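You operate a simulated robot arm through the tools that you are given. There is no shell and no other tool. Be economical: measure what you need, move in short steps, check, and stop when the job is done.

The job below is to be done with a simulated two-armed robot. You get a single attempt, and the scene is never put back.

## Task
Pick up the orange canister from the top of the low red bench with one hand, pass it to the other hand and put it in the inside of the carton on the low step. Set down upright: canister.
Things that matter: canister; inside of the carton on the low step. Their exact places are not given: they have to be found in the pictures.

It is judged by the outcome, as a careful person would: the job done as asked, and still so three seconds after it is handed in. It fails if anything else is knocked over, pushed out of place, dropped, spilled or broken.

## Robot
Two 7-joint arms with two-finger parallel grippers on one trunk, on a base that drives. Base frame: it is fixed to the floor where the robot stands at the start and does not move with it; the origin is under the middle of the robot, x ahead of it, y to its left, z up; the surface under the hand at the start is at about z = 600. Lengths are in mm, angles in degrees, forces in N, time in s.
The left shoulder is at the start at [50, 165, 980], the right one opposite. With the tool pointing down near the work surface each hand reaches from about 100 to 680 mm from the robot's upright axis, wherever it stands, measured 20 degrees to its own side. Places, roughly: inside of the carton on the low step [0, 600, 400]. Payload 3.91 kg a hand.
The TCP of each hand is the grasp point between the finger pads, 30 mm short of the fingertips. In the tool frame z runs along the fingers and y along their closing line. Largest opening 110 mm; finger width 20, thickness 10; the body of the gripper, 48 by 112 mm, starts 55 mm behind the TCP.
Orientation is told as [roll, pitch, yaw] about the base's x, y, z axes, in that order, counted from this pose: with the fingers straight down and closing along the base's y, the tool's x points along the base's -x, its y along +y and its z along -z.

## Interface
- The arms move only by the tool jog_arm. It takes "left_commands", "right_commands" or both (then of equal length, played together; a hand with none holds still); each is text: rows parted by semicolons, each of 7 numbers parted by spaces: the shift along the tool's x, y, z in units of 300 mm (1.0 is 300 mm), then the turn, a rotation vector about the tool's x, y, z in units of 120 degrees (1.0 is 120 degrees), then the opening, from 0 (shut) to 1 (fully open). In form: tx ty tz wx wy wz gripper; .... A call has 1 to 20 rows; each row is the pose to reach, as a shift and turn from the pose commanded when the call began, along the tool's axes at that moment. A call with a number of a shift or a turn outside -1 to 1 is refused whole. Rows are played at 5 a second. More than 50 mm and 8.6 degrees between two rows, or a gripper value outside its range, and nothing of the call is played. Where a pose cannot be reached the arm comes as near as it can. A force on the tool above 40 N (or 10 N above the force at the start of the call, whichever is more), or a blocked arm, ends the call early, and 0.2 s more pass. Each finger travels about 45 mm/s and halts on what it meets, pressing with about 23 N; the grip force reading is that of the motor and also rises with nothing between the fingers. The clock runs only during rows and for 0.2 s after the last one: add rows that repeat a pose to give the fingers time. It gives the time, the measured TCP pose, the force on the tool (base axes), the opening and the grip force at its end, in the units of the frame above (readings bear some noise), with the torque about the TCP (base axes, N m) and any sound that the robot's microphone picked up, and new pictures: "views" is both (left out), scene, wrist or none (wrist: the cameras of the hands that moved).
- Cameras (640 x 400 px; columns grow to the right, rows downward): "scene" is now at [96.1, 24.2, 1120]; the picture's right is [0.34, -0.94, 0.00], its down [-0.78, -0.28, -0.56] and it looks along [0.52, 0.19, -0.83] (base axes); focal length 214 px, centre (320, 200). "left" rides on the left gripper at [73, -17, -103] in its tool frame; the picture's right is [0.23, 0.97, 0.00], its down [-0.76, 0.18, -0.62] and it looks along [-0.61, 0.14, 0.78] (tool axes); focal length 222 px, centre (320, 200). "right" rides on the right gripper at [73, 17, -103] in its tool frame; the picture's right is [-0.23, 0.97, 0.00], its down [-0.76, -0.18, -0.62] and it looks along [-0.61, -0.14, 0.78] (tool axes); focal length 222 px, centre (320, 200).
- slide_trunk(by): slides the trunk up (or, below 0, down) by that many mm; the arms and the scene camera ride with it, the base frame stays. It gives what a move gives, with no picture.
- roll_base(legs): drives the robot by 1 to 6 legs, each [ahead, left, turn to the left] in mm, mm and degrees, along the robot's own axes; the way and the turn of a leg run together, so that a leg with both is an arc; at most 1500 mm and 180 degrees a leg. The arms and the cameras ride along, it lands a little off, and it stops where it bumps. It gives what a move gives, and a new picture of the scene camera.
- aim_head(pan, tilt): turns the head with the scene camera to pan (to the left, within 80 degrees either way) and tilt (down, from -29 to 69), counted from straight ahead of the robot. It gives what a move gives, and a new picture of the scene camera.
- locate(camera, pixels): for up to 12 pixels [column, row] of the newest picture of that camera ("zoom" is the newest enlarged one), the place [x, y, z] in the base frame of the surface seen there, good to about 2 mm. The clock stands still meanwhile.
- inspect(camera, box): a new picture of the part [left, top, right, bottom] of that camera's present view, enlarged. The clock stands still meanwhile.
- finish_job(): hands the job in; it is judged then, once.

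Work in short steps. Measure before you move; look again where a grasp or a placing could have gone wrong, and mend it. You have 80 turns and 260 pictures in all, those below and enlarged ones among them. Open the grippers and draw the arms clear of the work before you hand the job in, unless the task says otherwise; then end with one line.

The tools are called after "Emit:" as a command line: name --argument value ..., lists and objects as JSON in quotes. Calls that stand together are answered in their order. jog_arm: Moves the arms, as the interface text tells. Its arguments: {"type":"object","properties":{"left_commands":{"type":"string"},"right_commands":{"type":"string"},"views":{"type":"string","enum":["both","scene","wrist","none"]}},"required":[]} The other tools are called the same way: slide_trunk (by) slides the trunk up or down; roll_base (legs) drives the base; aim_head (pan, tilt) turns the head that bears the scene camera; locate (camera, pixels) gives the place of the surface under pixels of a picture; inspect (camera, box) takes an enlarged picture of a part of a camera's view; finish_job () hands the job in.

At the start:

```text
t: 0.0
left_position: [402.8, 413.3, 848.4]
left_tcp_rot: [-0.1, 0.0, 0.1]
left_wrist_force: [0.0, -0.5, 0.0]
left_wrist_torque: [0.0, 0.03, 0.0]
left_opening: 110.1
left_grip_force: 0.0
right_position: [455.1, 32.9, 907.1]
right_tcp_rot: [0.0, 0.0, 0.0]
right_wrist_force: [0.3, -1.3, 0.2]
right_wrist_torque: [-0.02, 0.02, 0.01]
right_opening: 109.9
right_grip_force: 0.2
trunk travel left (down, up): [-200.0, 303.0]
robot x, y, heading: [-1.9, -0.5, -0.0]
head pan, tilt: [19.8, 56.2]
```

scene: 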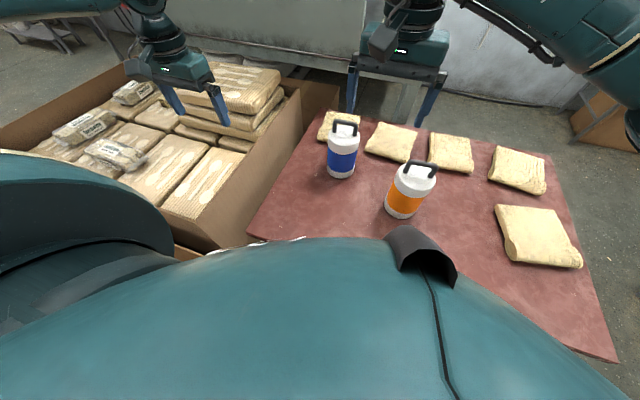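
right: 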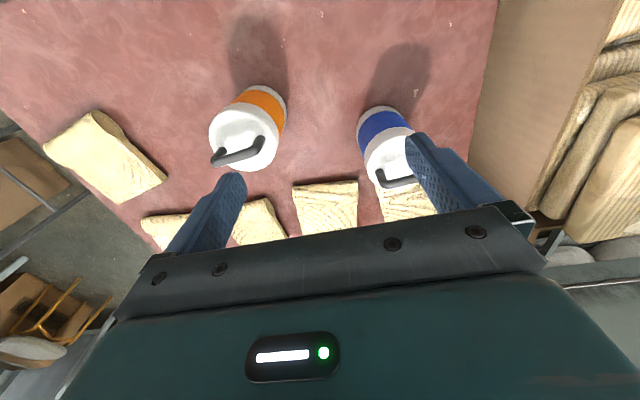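
left: 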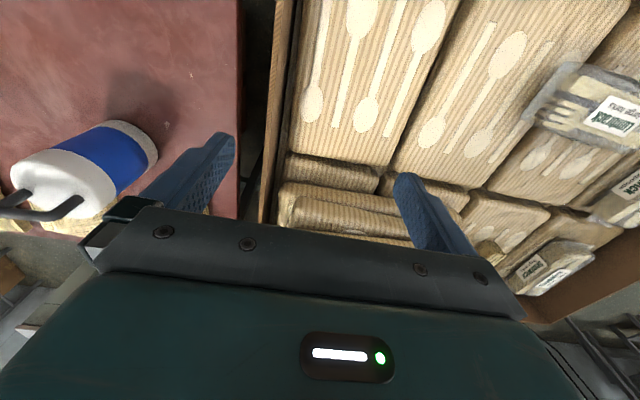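

The orange canister is at about (408,192) in the scene. I'll measure it and its neighbours, then look left at the carton.

Emit:
locate --camera "scene" --pixels '[[414, 178], [404, 200], [400, 215], [421, 168], [345, 143], [341, 165], [395, 140], [300, 190], [240, 250], [300, 85], [200, 195], [120, 160]]'

Emit:
inspect --camera "scene" --box '[320, 100, 480, 240]'

Emit:
aim_head --pan 75 --tilt 56

```text
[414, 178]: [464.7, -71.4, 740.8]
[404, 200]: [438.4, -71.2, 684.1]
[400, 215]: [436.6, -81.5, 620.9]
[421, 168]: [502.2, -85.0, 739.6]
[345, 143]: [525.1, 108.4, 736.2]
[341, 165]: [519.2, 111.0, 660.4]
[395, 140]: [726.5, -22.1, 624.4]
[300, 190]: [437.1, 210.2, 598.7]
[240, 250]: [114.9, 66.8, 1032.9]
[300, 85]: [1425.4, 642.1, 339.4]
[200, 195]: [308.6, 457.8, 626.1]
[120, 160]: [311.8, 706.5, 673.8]
```

```text
2.86 times, centred on (400, 170) of scene
```

zoom: 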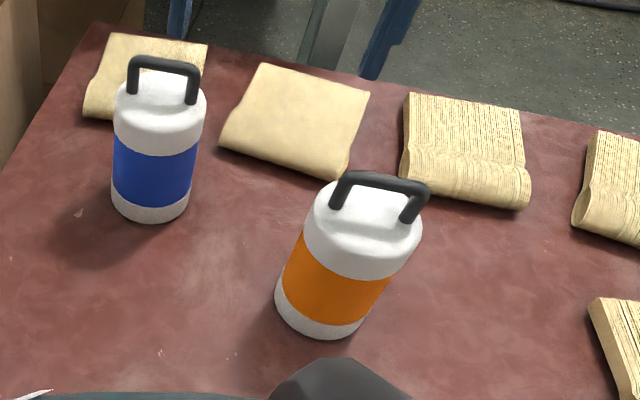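

```text
t: 1.2
left_position: [401.7, 413.2, 847.6]
left_tcp_rot: [0.0, 0.0, 0.0]
left_wrist_force: [0.1, 0.2, -0.4]
left_wrist_torque: [-0.01, 0.02, -0.02]
left_opening: 109.7
left_grip_force: 0.1
right_position: [455.9, 31.4, 908.0]
right_tcp_rot: [0.0, 0.1, 0.0]
right_wrist_force: [0.5, 0.8, 0.4]
right_wrist_torque: [0.0, 0.0, 0.01]
right_opening: 109.9
right_grip_force: 0.1
trunk travel left (down, up): [-200.0, 303.0]
robot x, y, heading: [0.4, -2.7, 0.0]
head pan, tilt: [75.0, 56.0]
```

scene: 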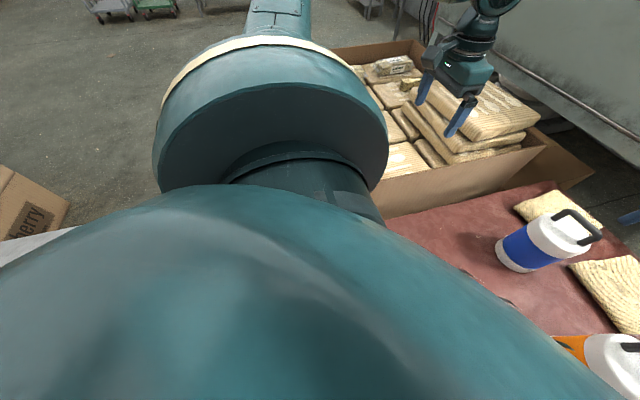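

A second carton shows at (30,205), near the stated place. I'll measure it and tilt differently.

Emit:
locate --camera "scene" --pixels '[[30, 215], [8, 170], [65, 205], [40, 240], [10, 260], [400, 200], [425, 100], [385, 70]]'

Emit:
inspect --camera "scene" --box '[0, 130, 160, 290]'

Emit:
aim_head --pan 80 --tilt 30

```text
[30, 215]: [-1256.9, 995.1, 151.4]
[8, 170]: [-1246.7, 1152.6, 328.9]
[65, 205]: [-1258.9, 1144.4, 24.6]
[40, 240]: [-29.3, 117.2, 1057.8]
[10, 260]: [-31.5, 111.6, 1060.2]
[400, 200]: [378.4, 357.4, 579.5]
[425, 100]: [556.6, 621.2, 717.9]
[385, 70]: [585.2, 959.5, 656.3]
```

```text
2.50 times, centred on (80, 210) of scene
```

zoom: 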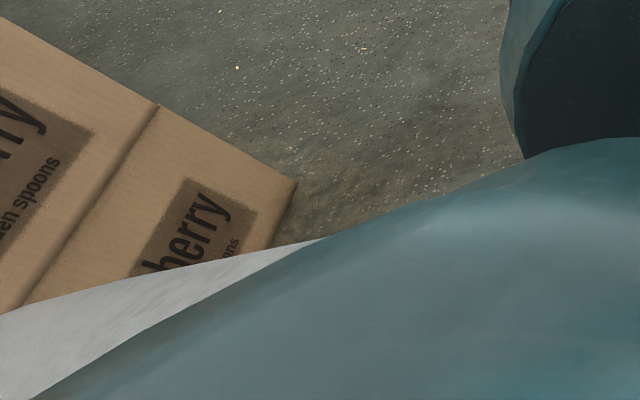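

```text
t: 2.1
left_position: [403.7, 413.4, 848.5]
left_tcp_rot: [0.0, 0.0, 0.1]
left_wrist_force: [-0.1, 0.1, -0.6]
left_wrist_torque: [0.0, -0.01, 0.01]
left_opening: 110.1
left_grip_force: 0.1
right_position: [454.1, 33.1, 907.5]
right_tcp_rot: [0.0, 0.0, -0.1]
right_wrist_force: [0.4, -0.4, -0.2]
right_wrist_torque: [-0.05, -0.01, 0.0]
right_opening: 110.0
right_grip_force: 0.2
trunk travel left (down, up): [-200.0, 303.0]
robot x, y, heading: [3.5, -2.9, -0.1]
head pan, tilt: [80.0, 30.0]
```

scene: 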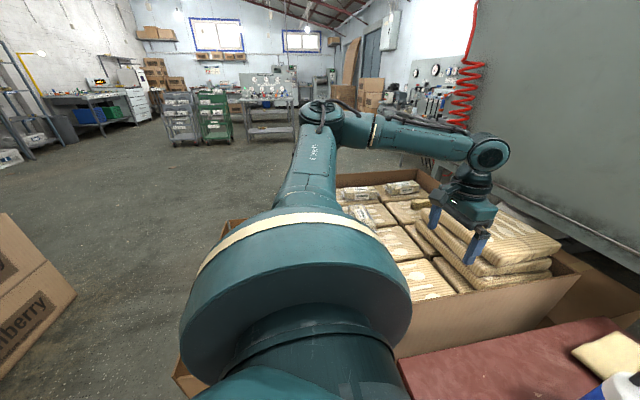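

The part of the big carton near x≈0 is hidden behind the left shoulder. I'll bring the left hand up and back, tilted backwards, to look into it.

Emit:
jog_arm --left_commands "0.1 0.04 -0.05 0 0.03 0 1; 0.25 0.08 -0.1 0 0.06 0 1; 0.4 0.12 -0.15 0 0.1 0 1; 0.55 0.16 -0.2 0 0.14 0 1; 0.7 0.2 -0.25 0 0.18 0 1; 0.8 0.25 -0.3 0 0.22 0 1; 0.8 0.25 -0.3 0 0.25 0 1" --views "both"

```text
t: 3.7
left_position: [162.5, 489.6, 939.3]
left_tcp_rot: [0.0, 30.1, 0.0]
left_wrist_force: [0.0, -0.4, -0.2]
left_wrist_torque: [0.0, 0.02, 0.02]
left_opening: 109.9
left_grip_force: 0.0
right_position: [455.6, 32.7, 907.7]
right_tcp_rot: [0.0, 0.0, 0.0]
right_wrist_force: [1.0, 0.2, 0.2]
right_wrist_torque: [0.02, 0.0, 0.01]
right_opening: 109.8
right_grip_force: 0.2
trunk travel left (down, up): [-200.0, 303.0]
robot x, y, heading: [2.6, -0.3, 0.0]
head pan, tilt: [80.0, 30.0]
```

scene: 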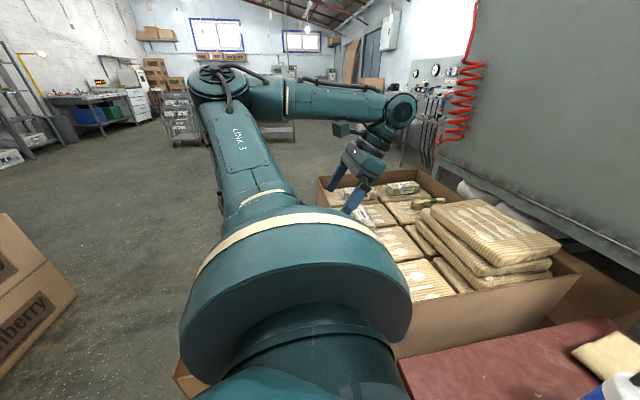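
left: 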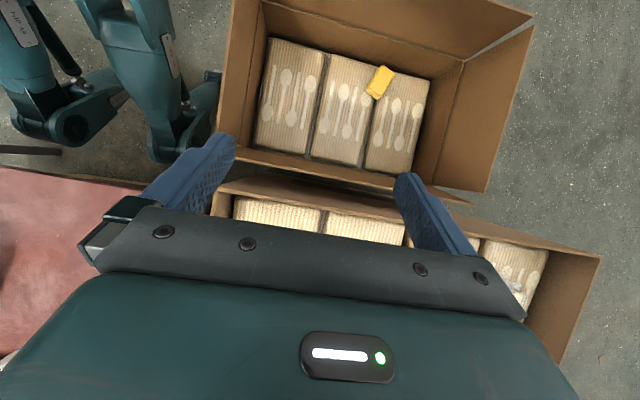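

The carton at the top of the left view (345,100) holds three flat packs with a yellow block, and it is the target. I'll measure its interior.

Emit:
locate --camera "left" --pixels '[[290, 100], [340, 110], [395, 120], [381, 80], [265, 75], [435, 130], [250, 150], [390, 185], [465, 65], [262, 5], [345, 70], [410, 95]]'

Emit:
inspect --camera "left" --box '[200, 0, 560, 225]'

```text
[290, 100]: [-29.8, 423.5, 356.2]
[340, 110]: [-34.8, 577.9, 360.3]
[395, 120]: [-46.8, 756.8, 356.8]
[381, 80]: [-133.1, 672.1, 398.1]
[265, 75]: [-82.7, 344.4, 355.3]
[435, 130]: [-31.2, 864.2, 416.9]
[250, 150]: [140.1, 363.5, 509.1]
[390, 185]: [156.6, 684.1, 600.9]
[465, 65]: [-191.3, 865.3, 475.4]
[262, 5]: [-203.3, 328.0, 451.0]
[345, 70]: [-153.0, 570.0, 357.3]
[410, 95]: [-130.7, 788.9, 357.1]
```

```text
1.78 times, centred on (380, 112) of left
```

zoom: 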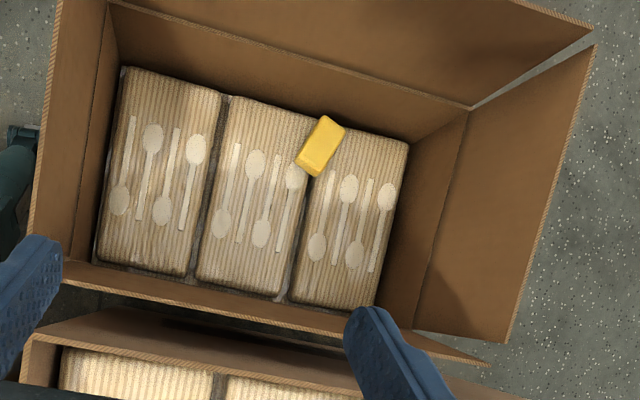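

The packs' top is at z≈357 and there is clear space around (-40,570). Now I'll aim the head back and get a close measure of the orange canister (diameter and handle) through the right camera.

Emit:
aim_head --pan 0 --tilt 58

Emit:
inspect --camera "right" --box '[190, 70, 310, 190]'

```text
t: 5.3
left_position: [163.1, 489.6, 937.5]
left_tcp_rot: [0.0, 30.0, 0.1]
left_wrist_force: [-0.3, -0.3, -0.7]
left_wrist_torque: [-0.01, -0.02, 0.01]
left_opening: 110.0
left_grip_force: 0.1
right_position: [455.0, 32.2, 907.6]
right_tcp_rot: [0.0, -0.1, 0.0]
right_wrist_force: [0.2, -0.3, 0.1]
right_wrist_torque: [0.01, -0.04, 0.01]
right_opening: 110.0
right_grip_force: 0.2
trunk travel left (down, up): [-200.0, 303.0]
robot x, y, heading: [2.2, 2.6, 0.1]
head pan, tilt: [0.0, 58.0]
```

scene: 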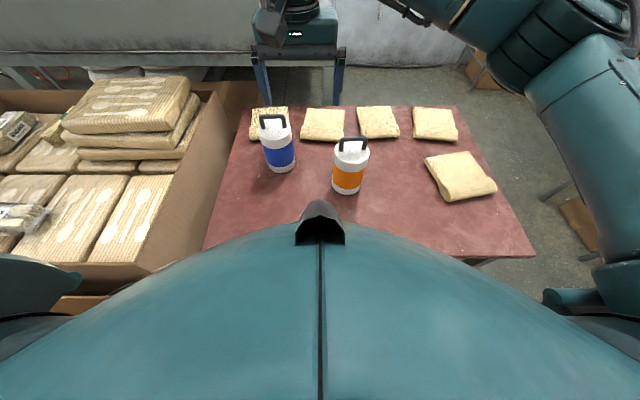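

```text
3.33 times, centred on (250, 130) of right
```

zoom: 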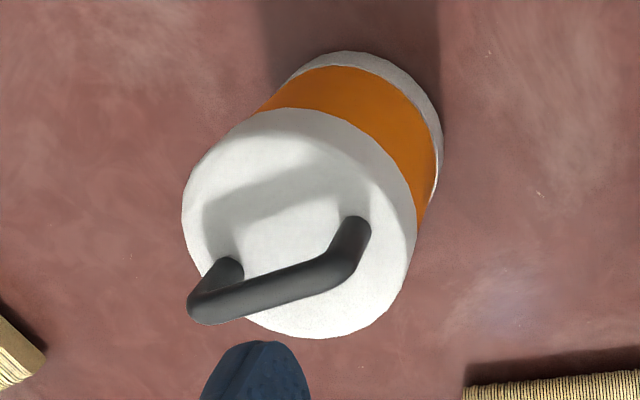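

Emit:
locate --camera "zoom" --pixels '[[188, 215], [410, 240], [270, 118], [330, 330], [300, 200], [345, 255], [205, 305], [280, 282], [355, 225], [232, 262], [350, 58], [436, 170]]'

Emit:
inspect --camera "scene" --box '[300, 110, 400, 210]'

```text
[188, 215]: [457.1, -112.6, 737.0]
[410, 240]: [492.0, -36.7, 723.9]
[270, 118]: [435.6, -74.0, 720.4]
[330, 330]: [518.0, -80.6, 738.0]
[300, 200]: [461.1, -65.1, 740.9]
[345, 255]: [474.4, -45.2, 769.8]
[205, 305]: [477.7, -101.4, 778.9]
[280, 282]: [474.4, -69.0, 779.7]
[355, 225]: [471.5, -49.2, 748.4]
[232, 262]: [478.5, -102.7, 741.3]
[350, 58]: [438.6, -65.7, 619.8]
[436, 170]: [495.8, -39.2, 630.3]
```

```text
4.00 times, centred on (350, 160) of scene
```

zoom: 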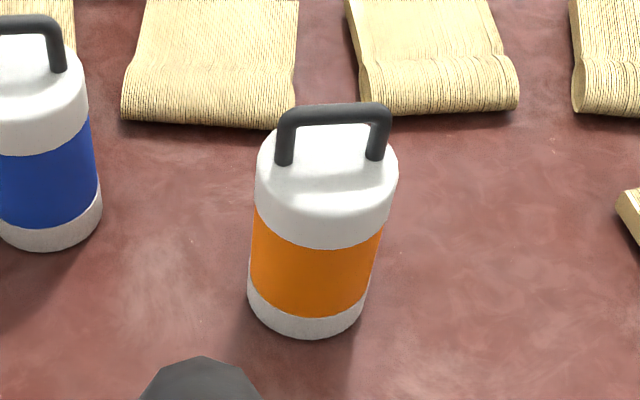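

Lid centre is about (476,-76), diameter ≈84, top z≈740; the handle bar runs along y with top z≈780. Plan: the right hand grips the body from the side (fingers 25° below horizontal, azimuth 45°), and the left takes the handle from above. First the right hand goes to a pre-grasp pose.

Emit:
jog_arm --right_commands "0.033 -0.095 0 -0.0212 -0.0512 -0.0333 1; 0.066 -0.19 0 -0.0424 -0.1025 -0.0666 1; 0.099 -0.284 0 -0.0636 -0.1537 -0.0999 1; 0.131 -0.379 0 -0.0848 -0.2049 -0.1332 1; 0.164 -0.474 0 -0.106 -0.2562 -0.1665 1; 0.197 -0.568 0 -0.1273 -0.3074 -0.1998 1; 0.23 -0.663 0 -0.1485 -0.3586 -0.2331 1; 0.23 -0.663 0.1 -0.1697 -0.4098 -0.2664 1; 0.23 -0.663 0.2 -0.1909 -0.4611 -0.2997 1; 0.23 -0.663 0.3 -0.2121 -0.5123 -0.333 1; 0.23 -0.663 0.42 -0.2121 -0.5123 -0.333 1; 0.23 -0.663 0.54 -0.2121 -0.5123 -0.333 1; 0.23 -0.663 0.54 -0.2121 -0.5123 -0.333 1"

```text
t: 8.1
left_position: [163.7, 488.6, 938.3]
left_tcp_rot: [0.0, 30.0, 0.1]
left_wrist_force: [-0.4, 0.4, 0.0]
left_wrist_torque: [-0.03, -0.01, -0.01]
left_opening: 110.1
left_grip_force: 0.1
right_position: [384.6, -166.8, 744.9]
right_tcp_rot: [-0.2, -65.0, 45.1]
right_wrist_force: [0.1, 0.8, -0.3]
right_wrist_torque: [0.0, -0.01, 0.0]
right_opening: 110.3
right_grip_force: 0.2
right hand out of reach, approached as far as the arm can: row 8, 9
trunk travel left (down, up): [-200.0, 303.0]
robot x, y, heading: [-0.3, 1.3, 0.1]
head pan, tilt: [0.0, 58.0]
```

scene: 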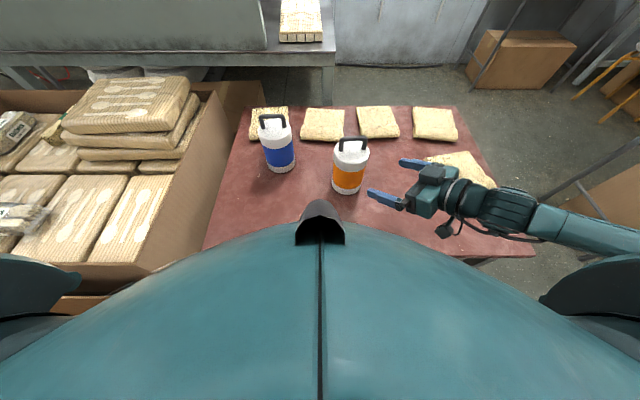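
right: 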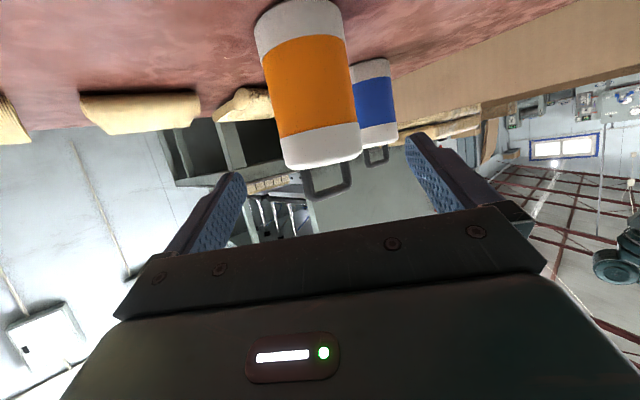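

The pre-grasp pose is reached. I'll refine the canister axis from the right view, taking points across the band.

Emit:
locate --camera "right" --pixels '[[268, 90], [308, 85], [349, 72], [310, 110], [322, 150], [275, 20], [325, 10]]'

```text
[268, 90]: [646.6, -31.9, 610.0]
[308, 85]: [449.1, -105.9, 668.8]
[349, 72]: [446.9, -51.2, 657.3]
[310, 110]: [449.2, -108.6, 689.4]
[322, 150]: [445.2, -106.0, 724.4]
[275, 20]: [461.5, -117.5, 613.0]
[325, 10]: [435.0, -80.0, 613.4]
```

The fit confirms the axis at (476,-77), R≈41.5. Advancing 130 mm along the fingers, with the gripper still open.

Emit:
jog_arm --right_commands "0 -0.004 0.1 0 0 0 1; 0 -0.004 0.2 0 0 0 1; 0 -0.004 0.28 0 0 0 1; 0 -0.004 0.35 0 0 0 1; 0 -0.004 0.4 0 0 0 1; 0 -0.004 0.435 0 0 0 1; 0 -0.004 0.435 0 0 0 1"

```text
t: 9.7
left_position: [163.1, 488.9, 939.3]
left_tcp_rot: [0.1, 30.1, 0.1]
left_wrist_force: [0.0, 0.2, -0.8]
left_wrist_torque: [0.0, 0.01, 0.01]
left_opening: 110.1
left_grip_force: 0.1
right_position: [470.2, -82.9, 690.0]
right_tcp_rot: [-0.1, -65.0, 45.1]
right_wrist_force: [0.3, 0.2, -0.6]
right_wrist_torque: [0.03, 0.02, 0.01]
right_opening: 109.8
right_grip_force: 0.2
trunk travel left (down, up): [-200.0, 303.0]
robot x, y, heading: [-1.1, -2.0, 0.1]
head pan, tilt: [0.0, 58.0]
```

scene: 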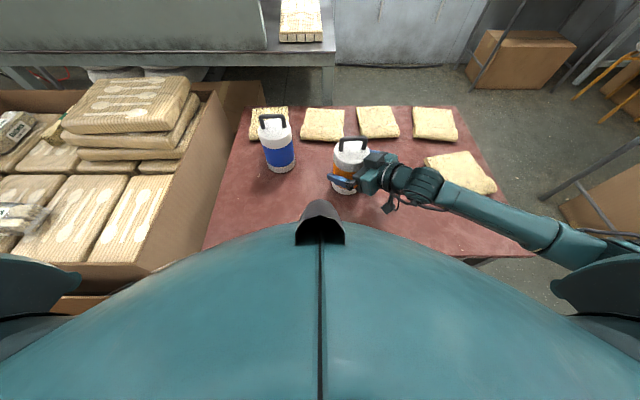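
right: 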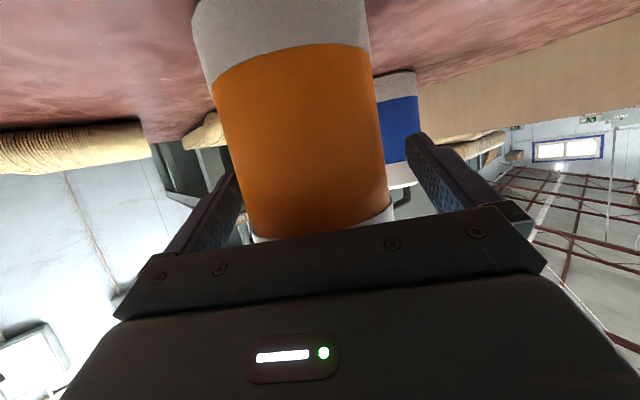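

The canister sits between the fingers and no force shows, so I'll close on it.

Emit:
jog_arm --right_commands "0 0 0 0 0 0 0.85; 0 0 0 0 0 0 0.7; 0 0 0 0 0 0 0.6; 0 0 0 0 0 0 0.5; 0 0 0 0 0 0 0.5" --views "wrist"

```text
t: 10.9
left_position: [162.9, 489.8, 938.7]
left_tcp_rot: [0.0, 30.0, 0.1]
left_wrist_force: [1.3, 1.0, -0.4]
left_wrist_torque: [0.0, 0.04, 0.07]
left_opening: 110.3
left_grip_force: 0.0
right_position: [470.9, -83.5, 691.1]
right_tcp_rot: [-0.1, -65.0, 45.0]
right_wrist_force: [1.7, -2.1, 0.2]
right_wrist_torque: [-0.07, 0.04, -0.01]
right_opening: 85.6
right_grip_force: 22.7
trunk travel left (down, up): [-200.0, 303.0]
robot x, y, heading: [2.2, 2.1, -0.0]
head pan, tilt: [0.0, 58.0]
```

right: 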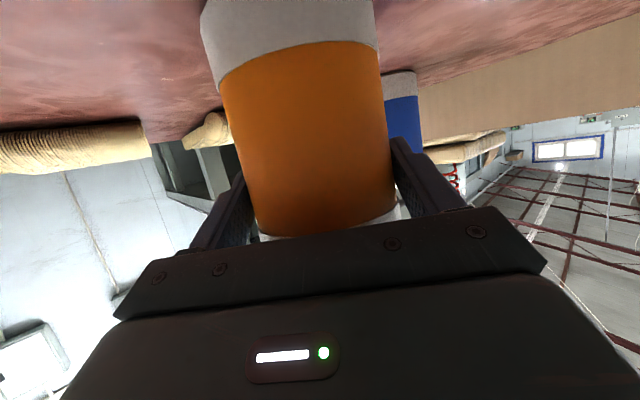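

Gripped at 85.6 mm and 22.7 N. I'll lift straight up, then move a bit toward the middle for the handover.

Emit:
jog_arm --right_commands "-0.06 0 -0.028 0 0 0 0.5; -0.12 0 -0.056 0 0 0 0.5; -0.24 0 -0.113 0 0 0 0.5; -0.3625 0 -0.169 0 0 0 0.5; -0.369 0.08 -0.155 0 0 0 0.5; -0.376 0.16 -0.14 0 0 0 0.5; -0.382 0.236 -0.126 0 0 0 0.5; -0.382 0.236 -0.126 0 0 0 0.5"

```text
t: 12.7
left_position: [163.0, 489.0, 938.1]
left_tcp_rot: [0.0, 30.0, 0.1]
left_wrist_force: [-0.1, -1.0, 0.4]
left_wrist_torque: [-0.01, 0.01, 0.01]
left_opening: 109.7
left_grip_force: 0.1
right_position: [431.0, -22.5, 809.5]
right_tcp_rot: [0.0, -65.1, 44.9]
right_wrist_force: [0.3, -0.6, -6.0]
right_wrist_torque: [-0.03, 0.08, -0.01]
right_opening: 85.6
right_grip_force: 23.3
trunk travel left (down, up): [-200.0, 303.0]
robot x, y, heading: [-2.2, -3.6, 0.1]
head pan, tilt: [0.0, 58.0]
```

scene: 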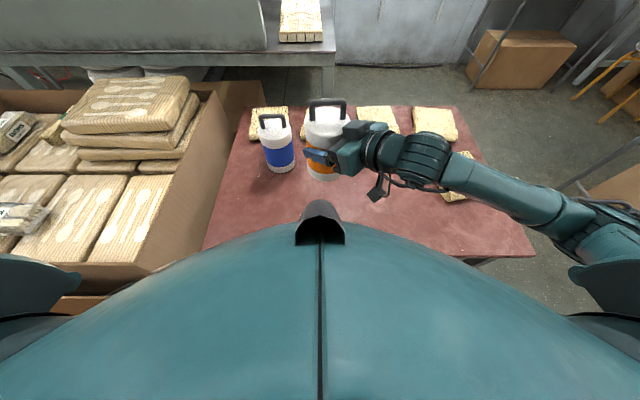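
right: 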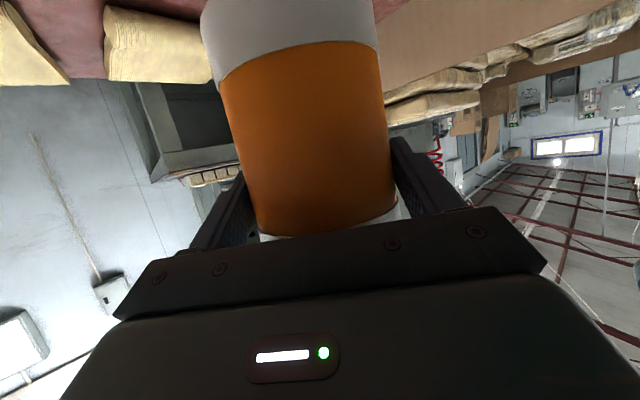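

It is lifted and steady, weighing about 6 N. I'll measure the handle at (327,105).

Emit:
inspect --camera "scene" --box '[290, 80, 370, 160]'

Emit:
locate --camera "scene" --pixels '[[318, 101], [328, 100], [338, 100], [313, 112], [343, 112], [328, 115], [328, 122]]'

```text
5.00 times, centred on (330, 120) of scene
```

zoom: 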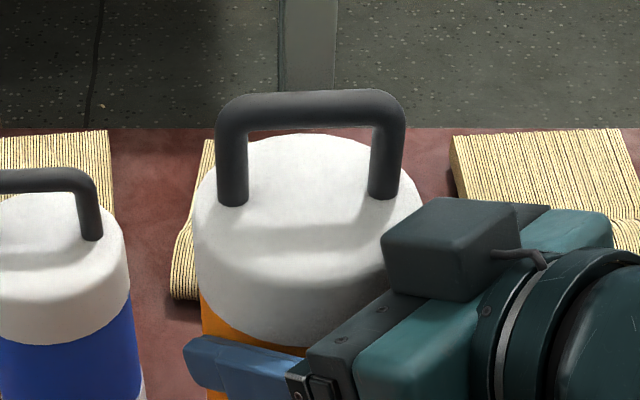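

```text
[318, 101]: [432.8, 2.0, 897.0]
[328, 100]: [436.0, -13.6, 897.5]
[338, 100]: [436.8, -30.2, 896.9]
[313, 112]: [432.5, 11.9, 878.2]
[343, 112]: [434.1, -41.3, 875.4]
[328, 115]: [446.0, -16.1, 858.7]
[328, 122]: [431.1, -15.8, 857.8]
```

The handle bar centre is about (436,-15), top 898, lid 858. I'll check the height of the right hand's camera box, and bring the left hand to a waypoint at about (420,220,1000), fingers down and closing along x (yaw -90).

Emit:
locate --camera "scene" --pixels '[[380, 124], [372, 126], [390, 123], [330, 156]]'

Emit:
jog_arm --left_commands "-0.053 -0.075 -0.051 -0.0163 -0.0163 0.061 1; -0.106 -0.15 -0.101 -0.0327 -0.0327 0.122 1; -0.16 -0.224 -0.152 -0.049 -0.049 0.183 1; -0.213 -0.299 -0.202 -0.0653 -0.0653 0.244 1; -0.266 -0.374 -0.253 -0.0817 -0.0817 0.305 1; -0.32 -0.449 -0.304 -0.098 -0.098 0.3655 1; -0.373 -0.523 -0.354 -0.1143 -0.1143 0.4264 1; -0.426 -0.598 -0.405 -0.1307 -0.1307 0.4873 1; -0.479 -0.673 -0.455 -0.147 -0.147 0.548 1; -0.533 -0.748 -0.506 -0.1633 -0.1633 0.609 1; -0.586 -0.822 -0.556 -0.1797 -0.1797 0.67 1; -0.639 -0.897 -0.607 -0.196 -0.196 0.731 1; -0.639 -0.897 -0.607 -0.196 -0.196 0.731 1"

```text
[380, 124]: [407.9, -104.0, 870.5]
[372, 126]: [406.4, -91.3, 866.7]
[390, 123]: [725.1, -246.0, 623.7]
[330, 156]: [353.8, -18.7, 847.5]
```

```text
t: 15.5
left_position: [420.3, 217.0, 998.9]
left_tcp_rot: [-0.1, 0.0, -90.1]
left_wrist_force: [0.0, 0.6, 0.3]
left_wrist_torque: [0.04, 0.01, 0.02]
left_opening: 110.2
left_grip_force: 0.0
right_position: [429.9, -21.5, 809.7]
right_tcp_rot: [0.0, -65.0, 44.9]
right_wrist_force: [-0.3, -0.2, -6.0]
right_wrist_torque: [-0.02, 0.05, -0.02]
right_opening: 85.6
right_grip_force: 22.6
trunk travel left (down, up): [-200.0, 303.0]
robot x, y, heading: [1.9, -3.8, -0.0]
head pan, tilt: [0.0, 58.0]
```

scene: 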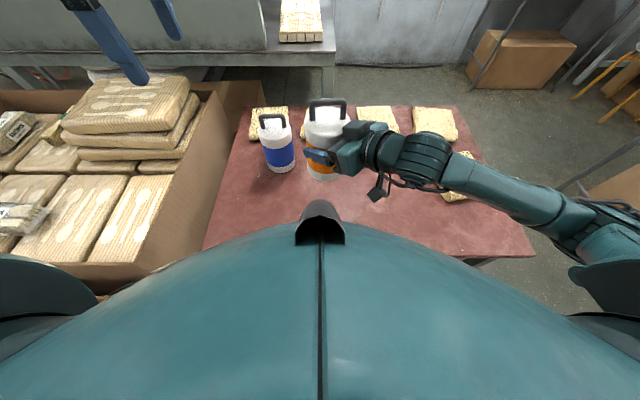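
left: 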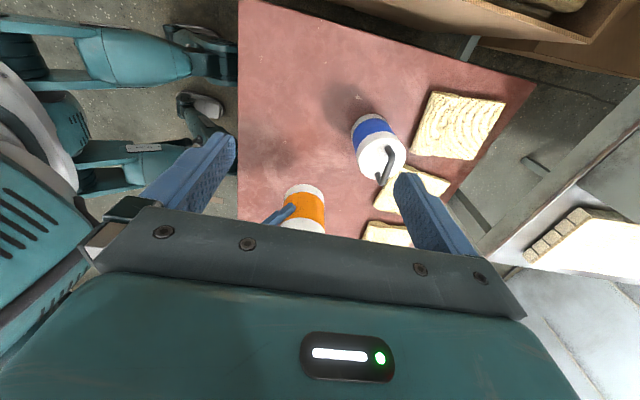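

The camera box on the right hand sits at z≈870, below the left hand's palm. I'll slide the left hand above the handle at TCP z≈960.

Emit:
jog_arm --left_commands "-0.14 0.01 0 0 0 0 1; -0.28 0.02 0 0 0 0 1; -0.42 0.03 0 0 0 0 1; -0.56 0.04 0 0 0 0 1; -0.7 0.053 0 0 0 0 1; -0.773 0.053 0.06 0 0 0 1; -0.773 0.053 0.13 0 0 0 1; -0.773 0.053 0.13 0 0 0 1"

```text
t: 17.3
left_position: [406.6, 105.4, 937.6]
left_tcp_rot: [0.0, 0.0, -89.9]
left_wrist_force: [-0.6, 0.6, 0.0]
left_wrist_torque: [-0.01, 0.02, 0.03]
left_opening: 109.7
left_grip_force: 0.0
left hand out of reach, approached as far as the arm can: row 3, 4, 5, 6, 7, 8
right_position: [430.5, -22.0, 809.7]
right_tcp_rot: [0.0, -65.1, 44.9]
right_wrist_force: [0.1, 0.4, -5.1]
right_wrist_torque: [0.0, 0.07, 0.0]
right_opening: 85.4
right_grip_force: 22.7
trunk travel left (down, up): [-200.0, 303.0]
robot x, y, heading: [0.8, -4.9, 0.3]
head pan, tilt: [0.0, 58.0]
```

scene: 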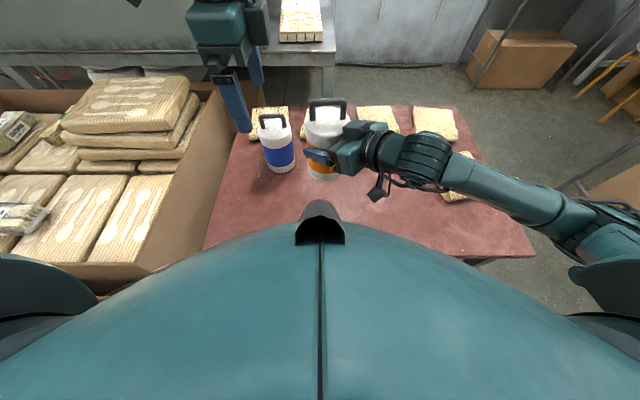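
left: 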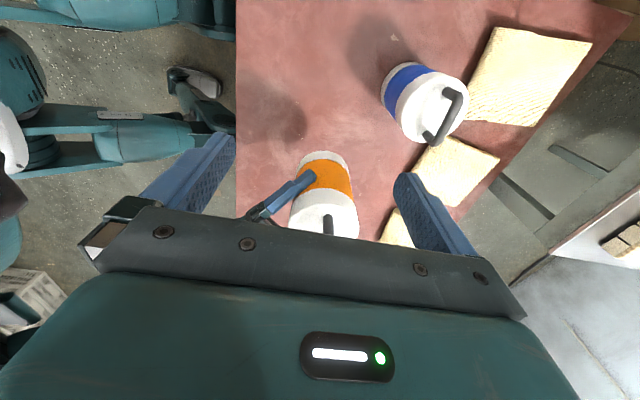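

The left arm can't cross that far at yaw -90. I'll back the left hand off to yaw -45, then have the right hand turn the canister by 45° and bring it closer to the left side.

Emit:
jog_arm --left_commands "0.08 0 -0.02 0 0 -0.06 1; 0.16 0 -0.04 0 0 -0.12 1; 0.25 0 -0.06 0 0 -0.18 1; 0.33 0 -0.08 0 0 -0.25 1; 0.42 0 -0.1 0 0 -0.31 1; 0.5 0 -0.13 0 0 -0.375 1; 0.5 0 -0.13 0 0 -0.375 1" --views "none"

```text
t: 18.9
left_position: [409.7, 258.4, 982.7]
left_tcp_rot: [0.0, 0.0, -44.7]
left_wrist_force: [0.2, -0.2, -0.7]
left_wrist_torque: [0.0, 0.02, -0.03]
left_opening: 110.0
left_grip_force: 0.0
right_position: [431.5, -23.1, 809.6]
right_tcp_rot: [0.0, -65.0, 45.0]
right_wrist_force: [0.6, 0.2, -6.1]
right_wrist_torque: [-0.03, 0.06, 0.02]
right_opening: 85.1
right_grip_force: 22.6
trunk travel left (down, up): [-200.0, 303.0]
robot x, y, heading: [0.9, 2.0, -0.1]
head pan, tilt: [0.0, 58.0]
```

Left is now at (410,258,983), yaw -45. Next the right hand yaws +45° and carries the canister to about (405,80), 20 mm higher.

Emit:
jog_arm --right_commands "-0.064 0 -0.03 0 0 0 0.5; -0.075 0.05 0 -0.057 0 -0.026 0.5; -0.085 0.1 0.03 -0.113 0 -0.053 0.5; -0.096 0.15 0.05 -0.17 0 -0.079 0.5; -0.107 0.2 0.075 -0.227 0 -0.106 0.5; -0.118 0.24 0.1 -0.283 0 -0.132 0.5; -0.128 0.282 0.116 -0.34 0 -0.1585 0.5; -0.128 0.282 0.116 -0.34 0 -0.1585 0.5"

```text
t: 20.7
left_position: [410.4, 259.6, 983.7]
left_tcp_rot: [0.0, 0.0, -44.8]
left_wrist_force: [-0.3, -0.1, 0.2]
left_wrist_torque: [-0.01, 0.03, -0.01]
left_opening: 110.0
left_grip_force: 0.1
right_position: [406.5, 69.7, 830.4]
right_tcp_rot: [0.1, -64.9, 90.0]
right_wrist_force: [-0.4, 0.2, -5.3]
right_wrist_torque: [-0.1, -0.01, -0.02]
right_opening: 85.3
right_grip_force: 23.2
right hand out of reach, approached as far as the arm can: row 6
trunk travel left (down, up): [-200.0, 303.0]
robot x, y, heading: [0.5, -0.5, -0.2]
head pan, tilt: [0.0, 58.0]
```

scene: 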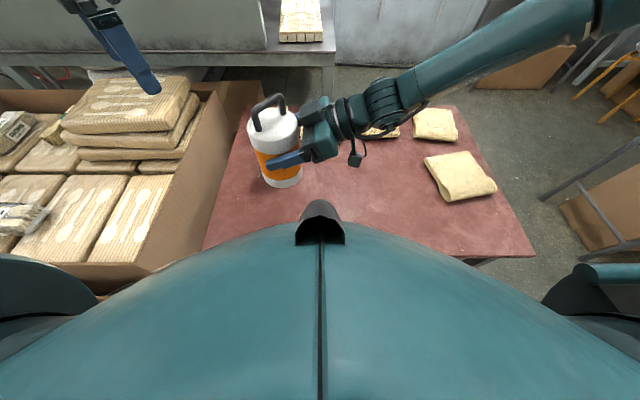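
right: 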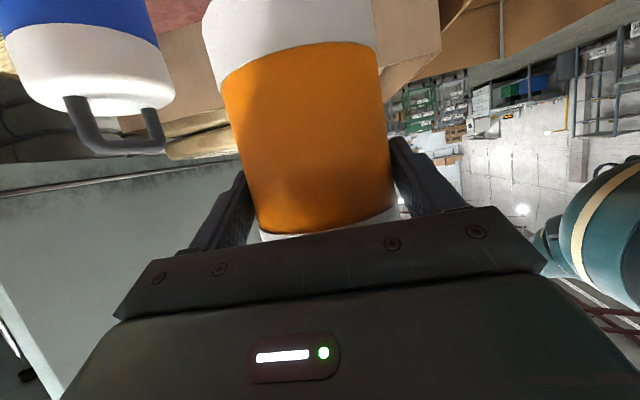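

The canister is presented with the bar diagonal. I'll measure the handle, bar from about (253,108) to (282,98).

Emit:
inspect --camera "scene" --box '[230, 75, 350, 195]'

Emit:
locate --camera "scene" --pixels '[[259, 102], [268, 98], [276, 95], [255, 120], [281, 108], [270, 117], [262, 125], [330, 145]]'

```text
3.33 times, centred on (290, 135) of scene
```

zoom: 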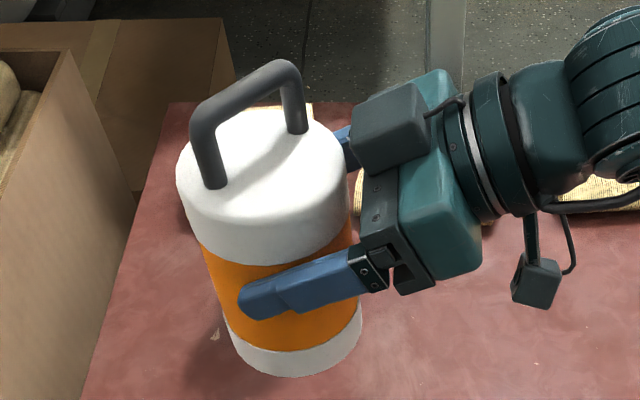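

```text
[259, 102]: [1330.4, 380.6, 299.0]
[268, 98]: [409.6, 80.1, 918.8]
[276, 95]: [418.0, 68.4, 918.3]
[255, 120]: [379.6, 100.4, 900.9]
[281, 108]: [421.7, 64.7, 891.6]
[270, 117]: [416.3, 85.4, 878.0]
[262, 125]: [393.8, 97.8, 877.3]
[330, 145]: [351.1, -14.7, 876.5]
```

Bar centre is about (405,80), top z 919, lid z 878. Left moves to hover above it, with opening 0.6 and yaw trimmed by 3°.

Emit:
jog_arm --left_commands "-0.08 -0.09 0 0 0 -0.01 0.9; -0.16 -0.175 0 0 0 -0.025 0.8; -0.24 -0.26 0 0 0 -0.025 0.7; -0.33 -0.35 0 0 0 -0.025 0.6; -0.409 -0.438 0 0 0 -0.025 0.6; -0.409 -0.438 0.05 0 0 -0.025 0.6; -0.409 -0.438 0.05 0 0 -0.025 0.6"

```text
t: 22.3
left_position: [405.6, 113.0, 983.8]
left_tcp_rot: [0.0, -0.1, -41.9]
left_wrist_force: [0.6, 0.4, -1.2]
left_wrist_torque: [0.0, 0.02, -0.01]
left_opening: 65.7
left_grip_force: 0.1
left hand out of reach, approached as far as the arm can: row 5, 6, 7
right_position: [406.5, 70.0, 831.2]
right_tcp_rot: [0.0, -65.0, 90.0]
right_wrist_force: [-0.2, -0.3, -5.0]
right_wrist_torque: [-0.05, -0.03, -0.01]
right_opening: 85.5
right_grip_force: 23.5
trunk travel left (down, up): [-200.0, 303.0]
robot x, y, heading: [2.9, -4.2, -0.3]
head pan, tilt: [0.0, 58.0]
```

scene: 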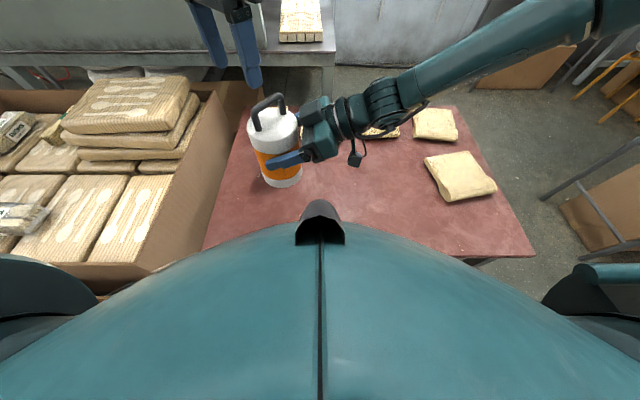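
left: 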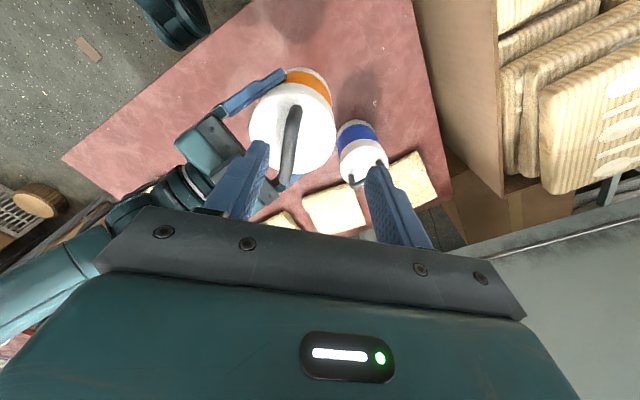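

Left stops at y≈113, 33 mm short of the bar. I'll bring the canister to it: the right hand moves 45 mm in +y and 10 mm in -x.

Emit:
jog_arm --right_commands "-0.016 0.008 0.034 0 0 0 0.5; -0.032 0.017 0.068 0 0 0 0.5; -0.048 0.025 0.102 0 0 0 0.5; -0.0634 0.033 0.136 0 0 0 0.5; -0.0634 0.033 0.136 0 0 0 0.5" --views "scene"

```text
t: 23.5
left_position: [405.8, 113.8, 984.8]
left_tcp_rot: [0.0, 0.0, -42.0]
left_wrist_force: [0.8, 0.2, -0.4]
left_wrist_torque: [-0.03, 0.01, -0.02]
left_opening: 66.0
left_grip_force: 0.1
right_position: [396.3, 115.7, 830.4]
right_tcp_rot: [0.1, -65.0, 90.0]
right_wrist_force: [0.0, 0.5, -5.5]
right_wrist_torque: [-0.05, 0.02, 0.01]
right_opening: 85.4
right_grip_force: 22.9
trunk travel left (down, up): [-200.0, 303.0]
robot x, y, heading: [1.5, -0.3, -0.1]
head pan, tilt: [0.0, 58.0]
```

scene: 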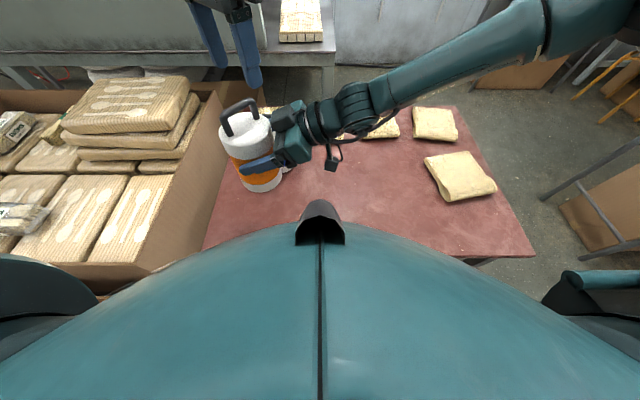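

The right reached it. I'll measure the handle again around (240,107).

Emit:
inspect --camera "scene" --box '[210, 85, 290, 165]'

Emit:
inspect --camera "left" --box '[160, 20, 440, 240]'

```text
5.00 times, centred on (250, 125) of scene
```

zoom: 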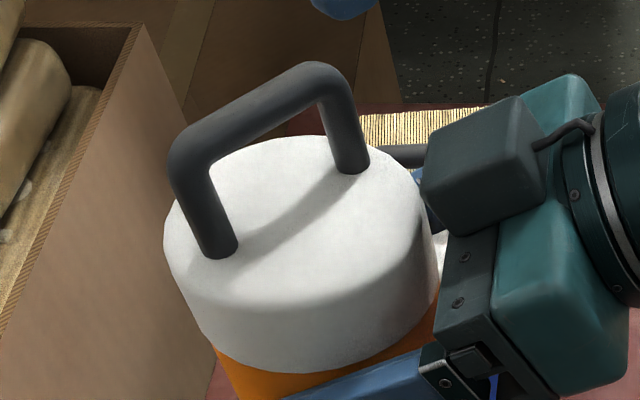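

```text
1.82 times, centred on (300, 130) of left
```

zoom: 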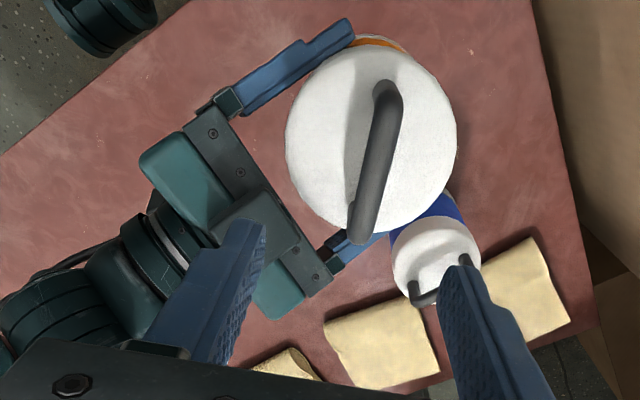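

Emit:
locate --camera "zoom" --pixels '[[388, 90], [374, 150], [360, 225], [392, 150], [290, 130], [455, 130], [370, 225], [225, 230]]'

```text
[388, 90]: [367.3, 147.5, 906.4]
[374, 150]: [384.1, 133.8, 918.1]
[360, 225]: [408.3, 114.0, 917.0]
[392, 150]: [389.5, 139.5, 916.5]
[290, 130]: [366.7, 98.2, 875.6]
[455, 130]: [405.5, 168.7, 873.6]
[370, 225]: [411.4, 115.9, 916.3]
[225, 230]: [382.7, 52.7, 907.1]
```

Bar centre is about (391,132), top z≈917, lid ≈876. Left shifts above it and descends to TCP z≈916, so the tips stay about 10 mm above the lid.

Emit:
jog_arm --left_commands "0.04 0.006 0 0 0 0 0.6; 0.077 0.012 0 0 0 0 0.6; 0.077 0.012 0.07 0 0 0 0.6; 0.077 0.012 0.14 0 0 0 0.6; 0.077 0.012 0.19 0 0 0 0.6; 0.077 0.012 0.229 0 0 0 0.6; 0.077 0.012 0.229 0 0 0 0.6"

```text
t: 25.1
left_position: [390.1, 133.2, 914.9]
left_tcp_rot: [0.0, 0.0, -41.9]
left_wrist_force: [-1.0, -0.8, 0.1]
left_wrist_torque: [-0.03, -0.01, -0.02]
left_opening: 66.1
left_grip_force: 0.1
right_position: [395.6, 115.2, 829.3]
right_tcp_rot: [0.0, -64.9, 90.0]
right_wrist_force: [-0.4, 0.5, -5.7]
right_wrist_torque: [-0.04, 0.01, 0.0]
right_opening: 85.6
right_grip_force: 22.8
trunk travel left (down, up): [-200.0, 303.0]
robot x, y, heading: [-1.6, 1.2, 0.0]
head pan, tilt: [0.0, 58.0]
```

scene: 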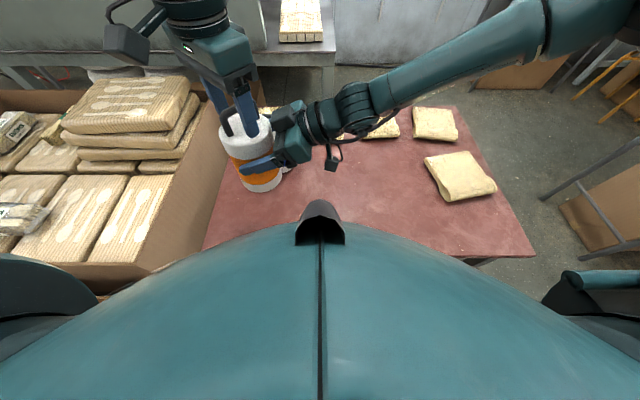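
left: 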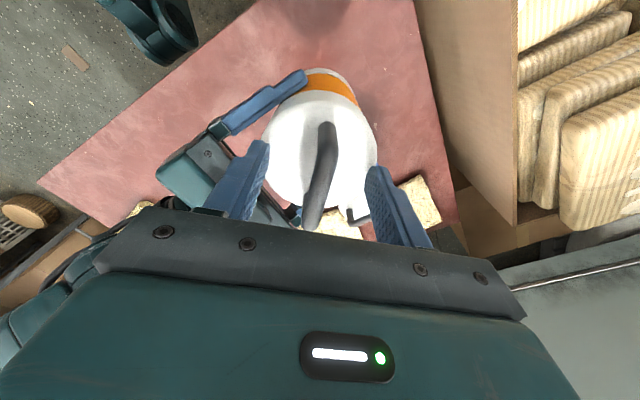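

The bar lies centred between the left fingers, so I'll close the left hand on it.

Emit:
jog_arm --left_commands "0 0 0 0 0 0 0.45; 0 0 0 0 0 0 0.3; 0 0 0 0 0 0 0.15; 0 0 0 0 0 0 0; 0 0 0 0 0 0 0; 0 0 0 0 0 0 0; 0 0 0 0 0 0 0"

```text
t: 26.7
left_position: [389.0, 132.6, 914.4]
left_tcp_rot: [0.0, -0.1, -41.9]
left_wrist_force: [0.9, -0.2, -1.3]
left_wrist_torque: [-0.04, -0.04, 0.31]
left_opening: 11.8
left_grip_force: 23.1
right_position: [394.2, 115.5, 830.1]
right_tcp_rot: [0.1, -65.0, 90.0]
right_wrist_force: [-0.1, 0.2, -5.3]
right_wrist_torque: [-0.11, 0.01, -0.31]
right_opening: 85.5
right_grip_force: 22.6
trunk travel left (down, up): [-200.0, 303.0]
robot x, y, heading: [-2.4, -0.7, 0.2]
head pan, tilt: [0.0, 58.0]
```

scene: 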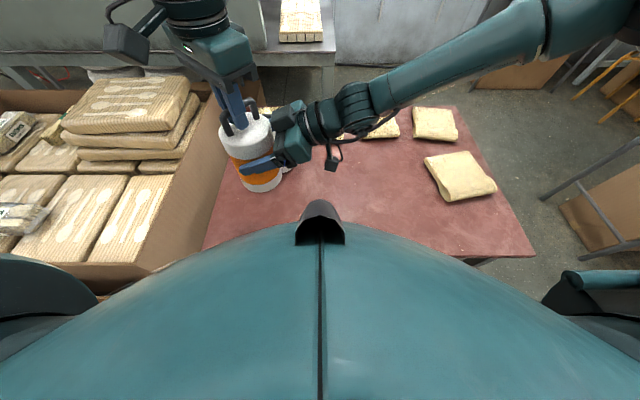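
left: 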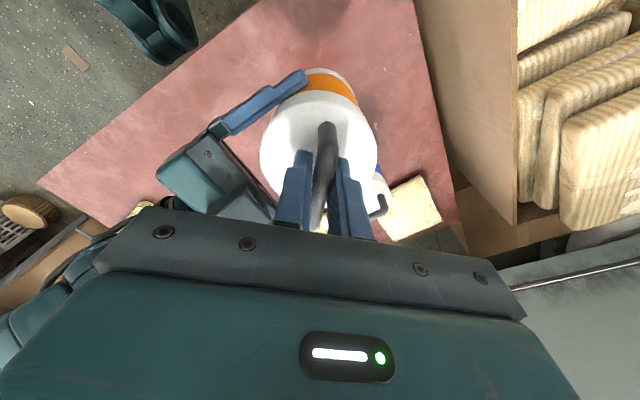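

Left holds the 11.8 mm bar at 23 N. I'll open the right hand while left holds.

Emit:
jog_arm --right_commands "0 0 0 0 0 0 0.85; 0 0 0 0 0 0 1; 0 0 0 0 0 0 1; 0 0 0 0 0 0 1" --left_commands "0 0 0 0 0 0 0; 0 0 0 0 0 0 0; 0 0 0 0 0 0 0; 0 0 0 0 0 0 0"

```text
t: 27.7
left_position: [390.1, 133.6, 914.0]
left_tcp_rot: [0.0, 0.0, -41.9]
left_wrist_force: [0.5, -1.5, 0.4]
left_wrist_torque: [0.03, 0.05, 0.0]
left_opening: 11.9
left_grip_force: 22.9
right_position: [395.3, 114.5, 829.1]
right_tcp_rot: [-0.1, -65.0, 90.0]
right_wrist_force: [-0.1, -0.3, -0.8]
right_wrist_torque: [-0.01, 0.0, 0.0]
right_opening: 110.3
right_grip_force: 0.1
trunk travel left (down, up): [-200.0, 303.0]
robot x, y, heading: [-4.3, 1.1, -0.1]
head pan, tilt: [0.0, 58.0]
```

scene: 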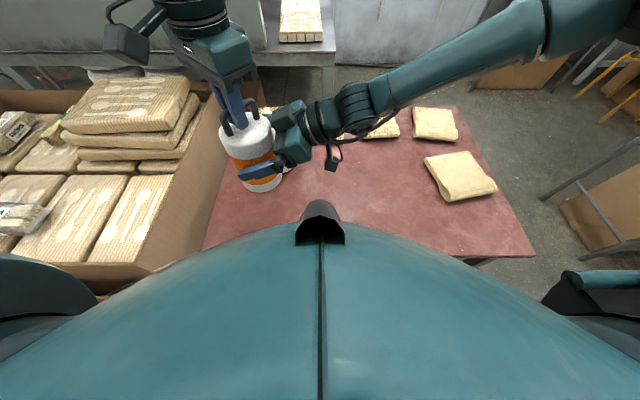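
right: 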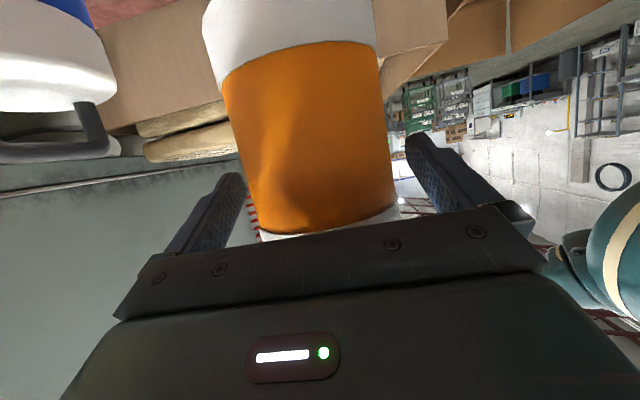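
left: 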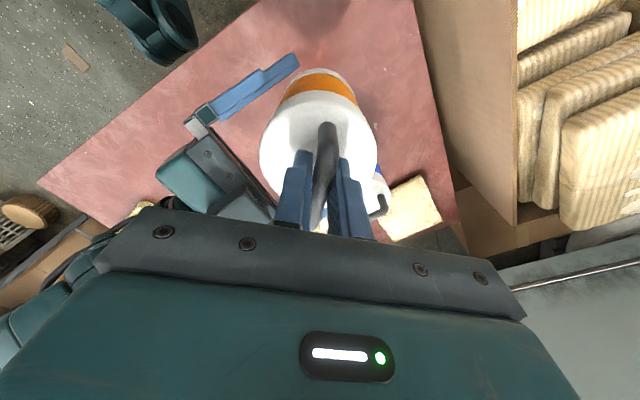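

The right hand is free (force ≈ 0) and the canister still hangs in the left. I'll retreat the right hand horizontally 150 mm in -y.

Emit:
jog_arm --right_commands "0.05 0 -0.107 0 0 0 1; 0.1 0 -0.214 0 0 0 1; 0.155 0 -0.332 0 0 0 1; 0.211 0 -0.453 0 0 0 1; 0.211 0 -0.453 0 0 0 1" --views "scene"

```text
t: 28.9
left_position: [389.6, 133.5, 913.9]
left_tcp_rot: [0.0, 0.0, -41.9]
left_wrist_force: [1.0, 1.2, 0.1]
left_wrist_torque: [0.07, 0.04, 0.0]
left_opening: 11.7
left_grip_force: 23.0
right_position: [395.3, -34.8, 829.4]
right_tcp_rot: [0.0, -65.0, 90.0]
right_wrist_force: [0.0, 0.0, -0.1]
right_wrist_torque: [0.0, -0.03, -0.02]
right_opening: 110.1
right_grip_force: 0.1
trunk travel left (down, up): [-200.0, 303.0]
robot x, y, heading: [-0.9, -1.2, -0.1]
head pan, tilt: [0.0, 58.0]
```

scene: 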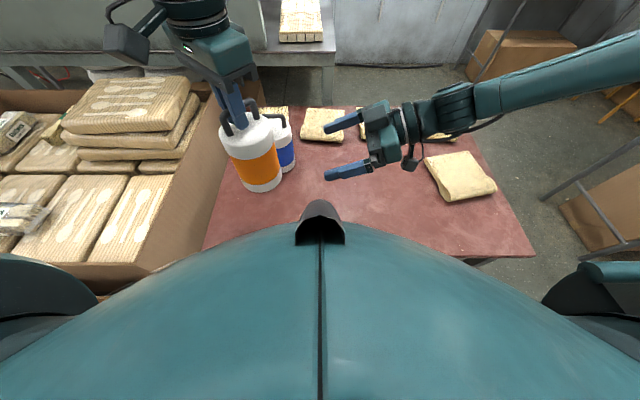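

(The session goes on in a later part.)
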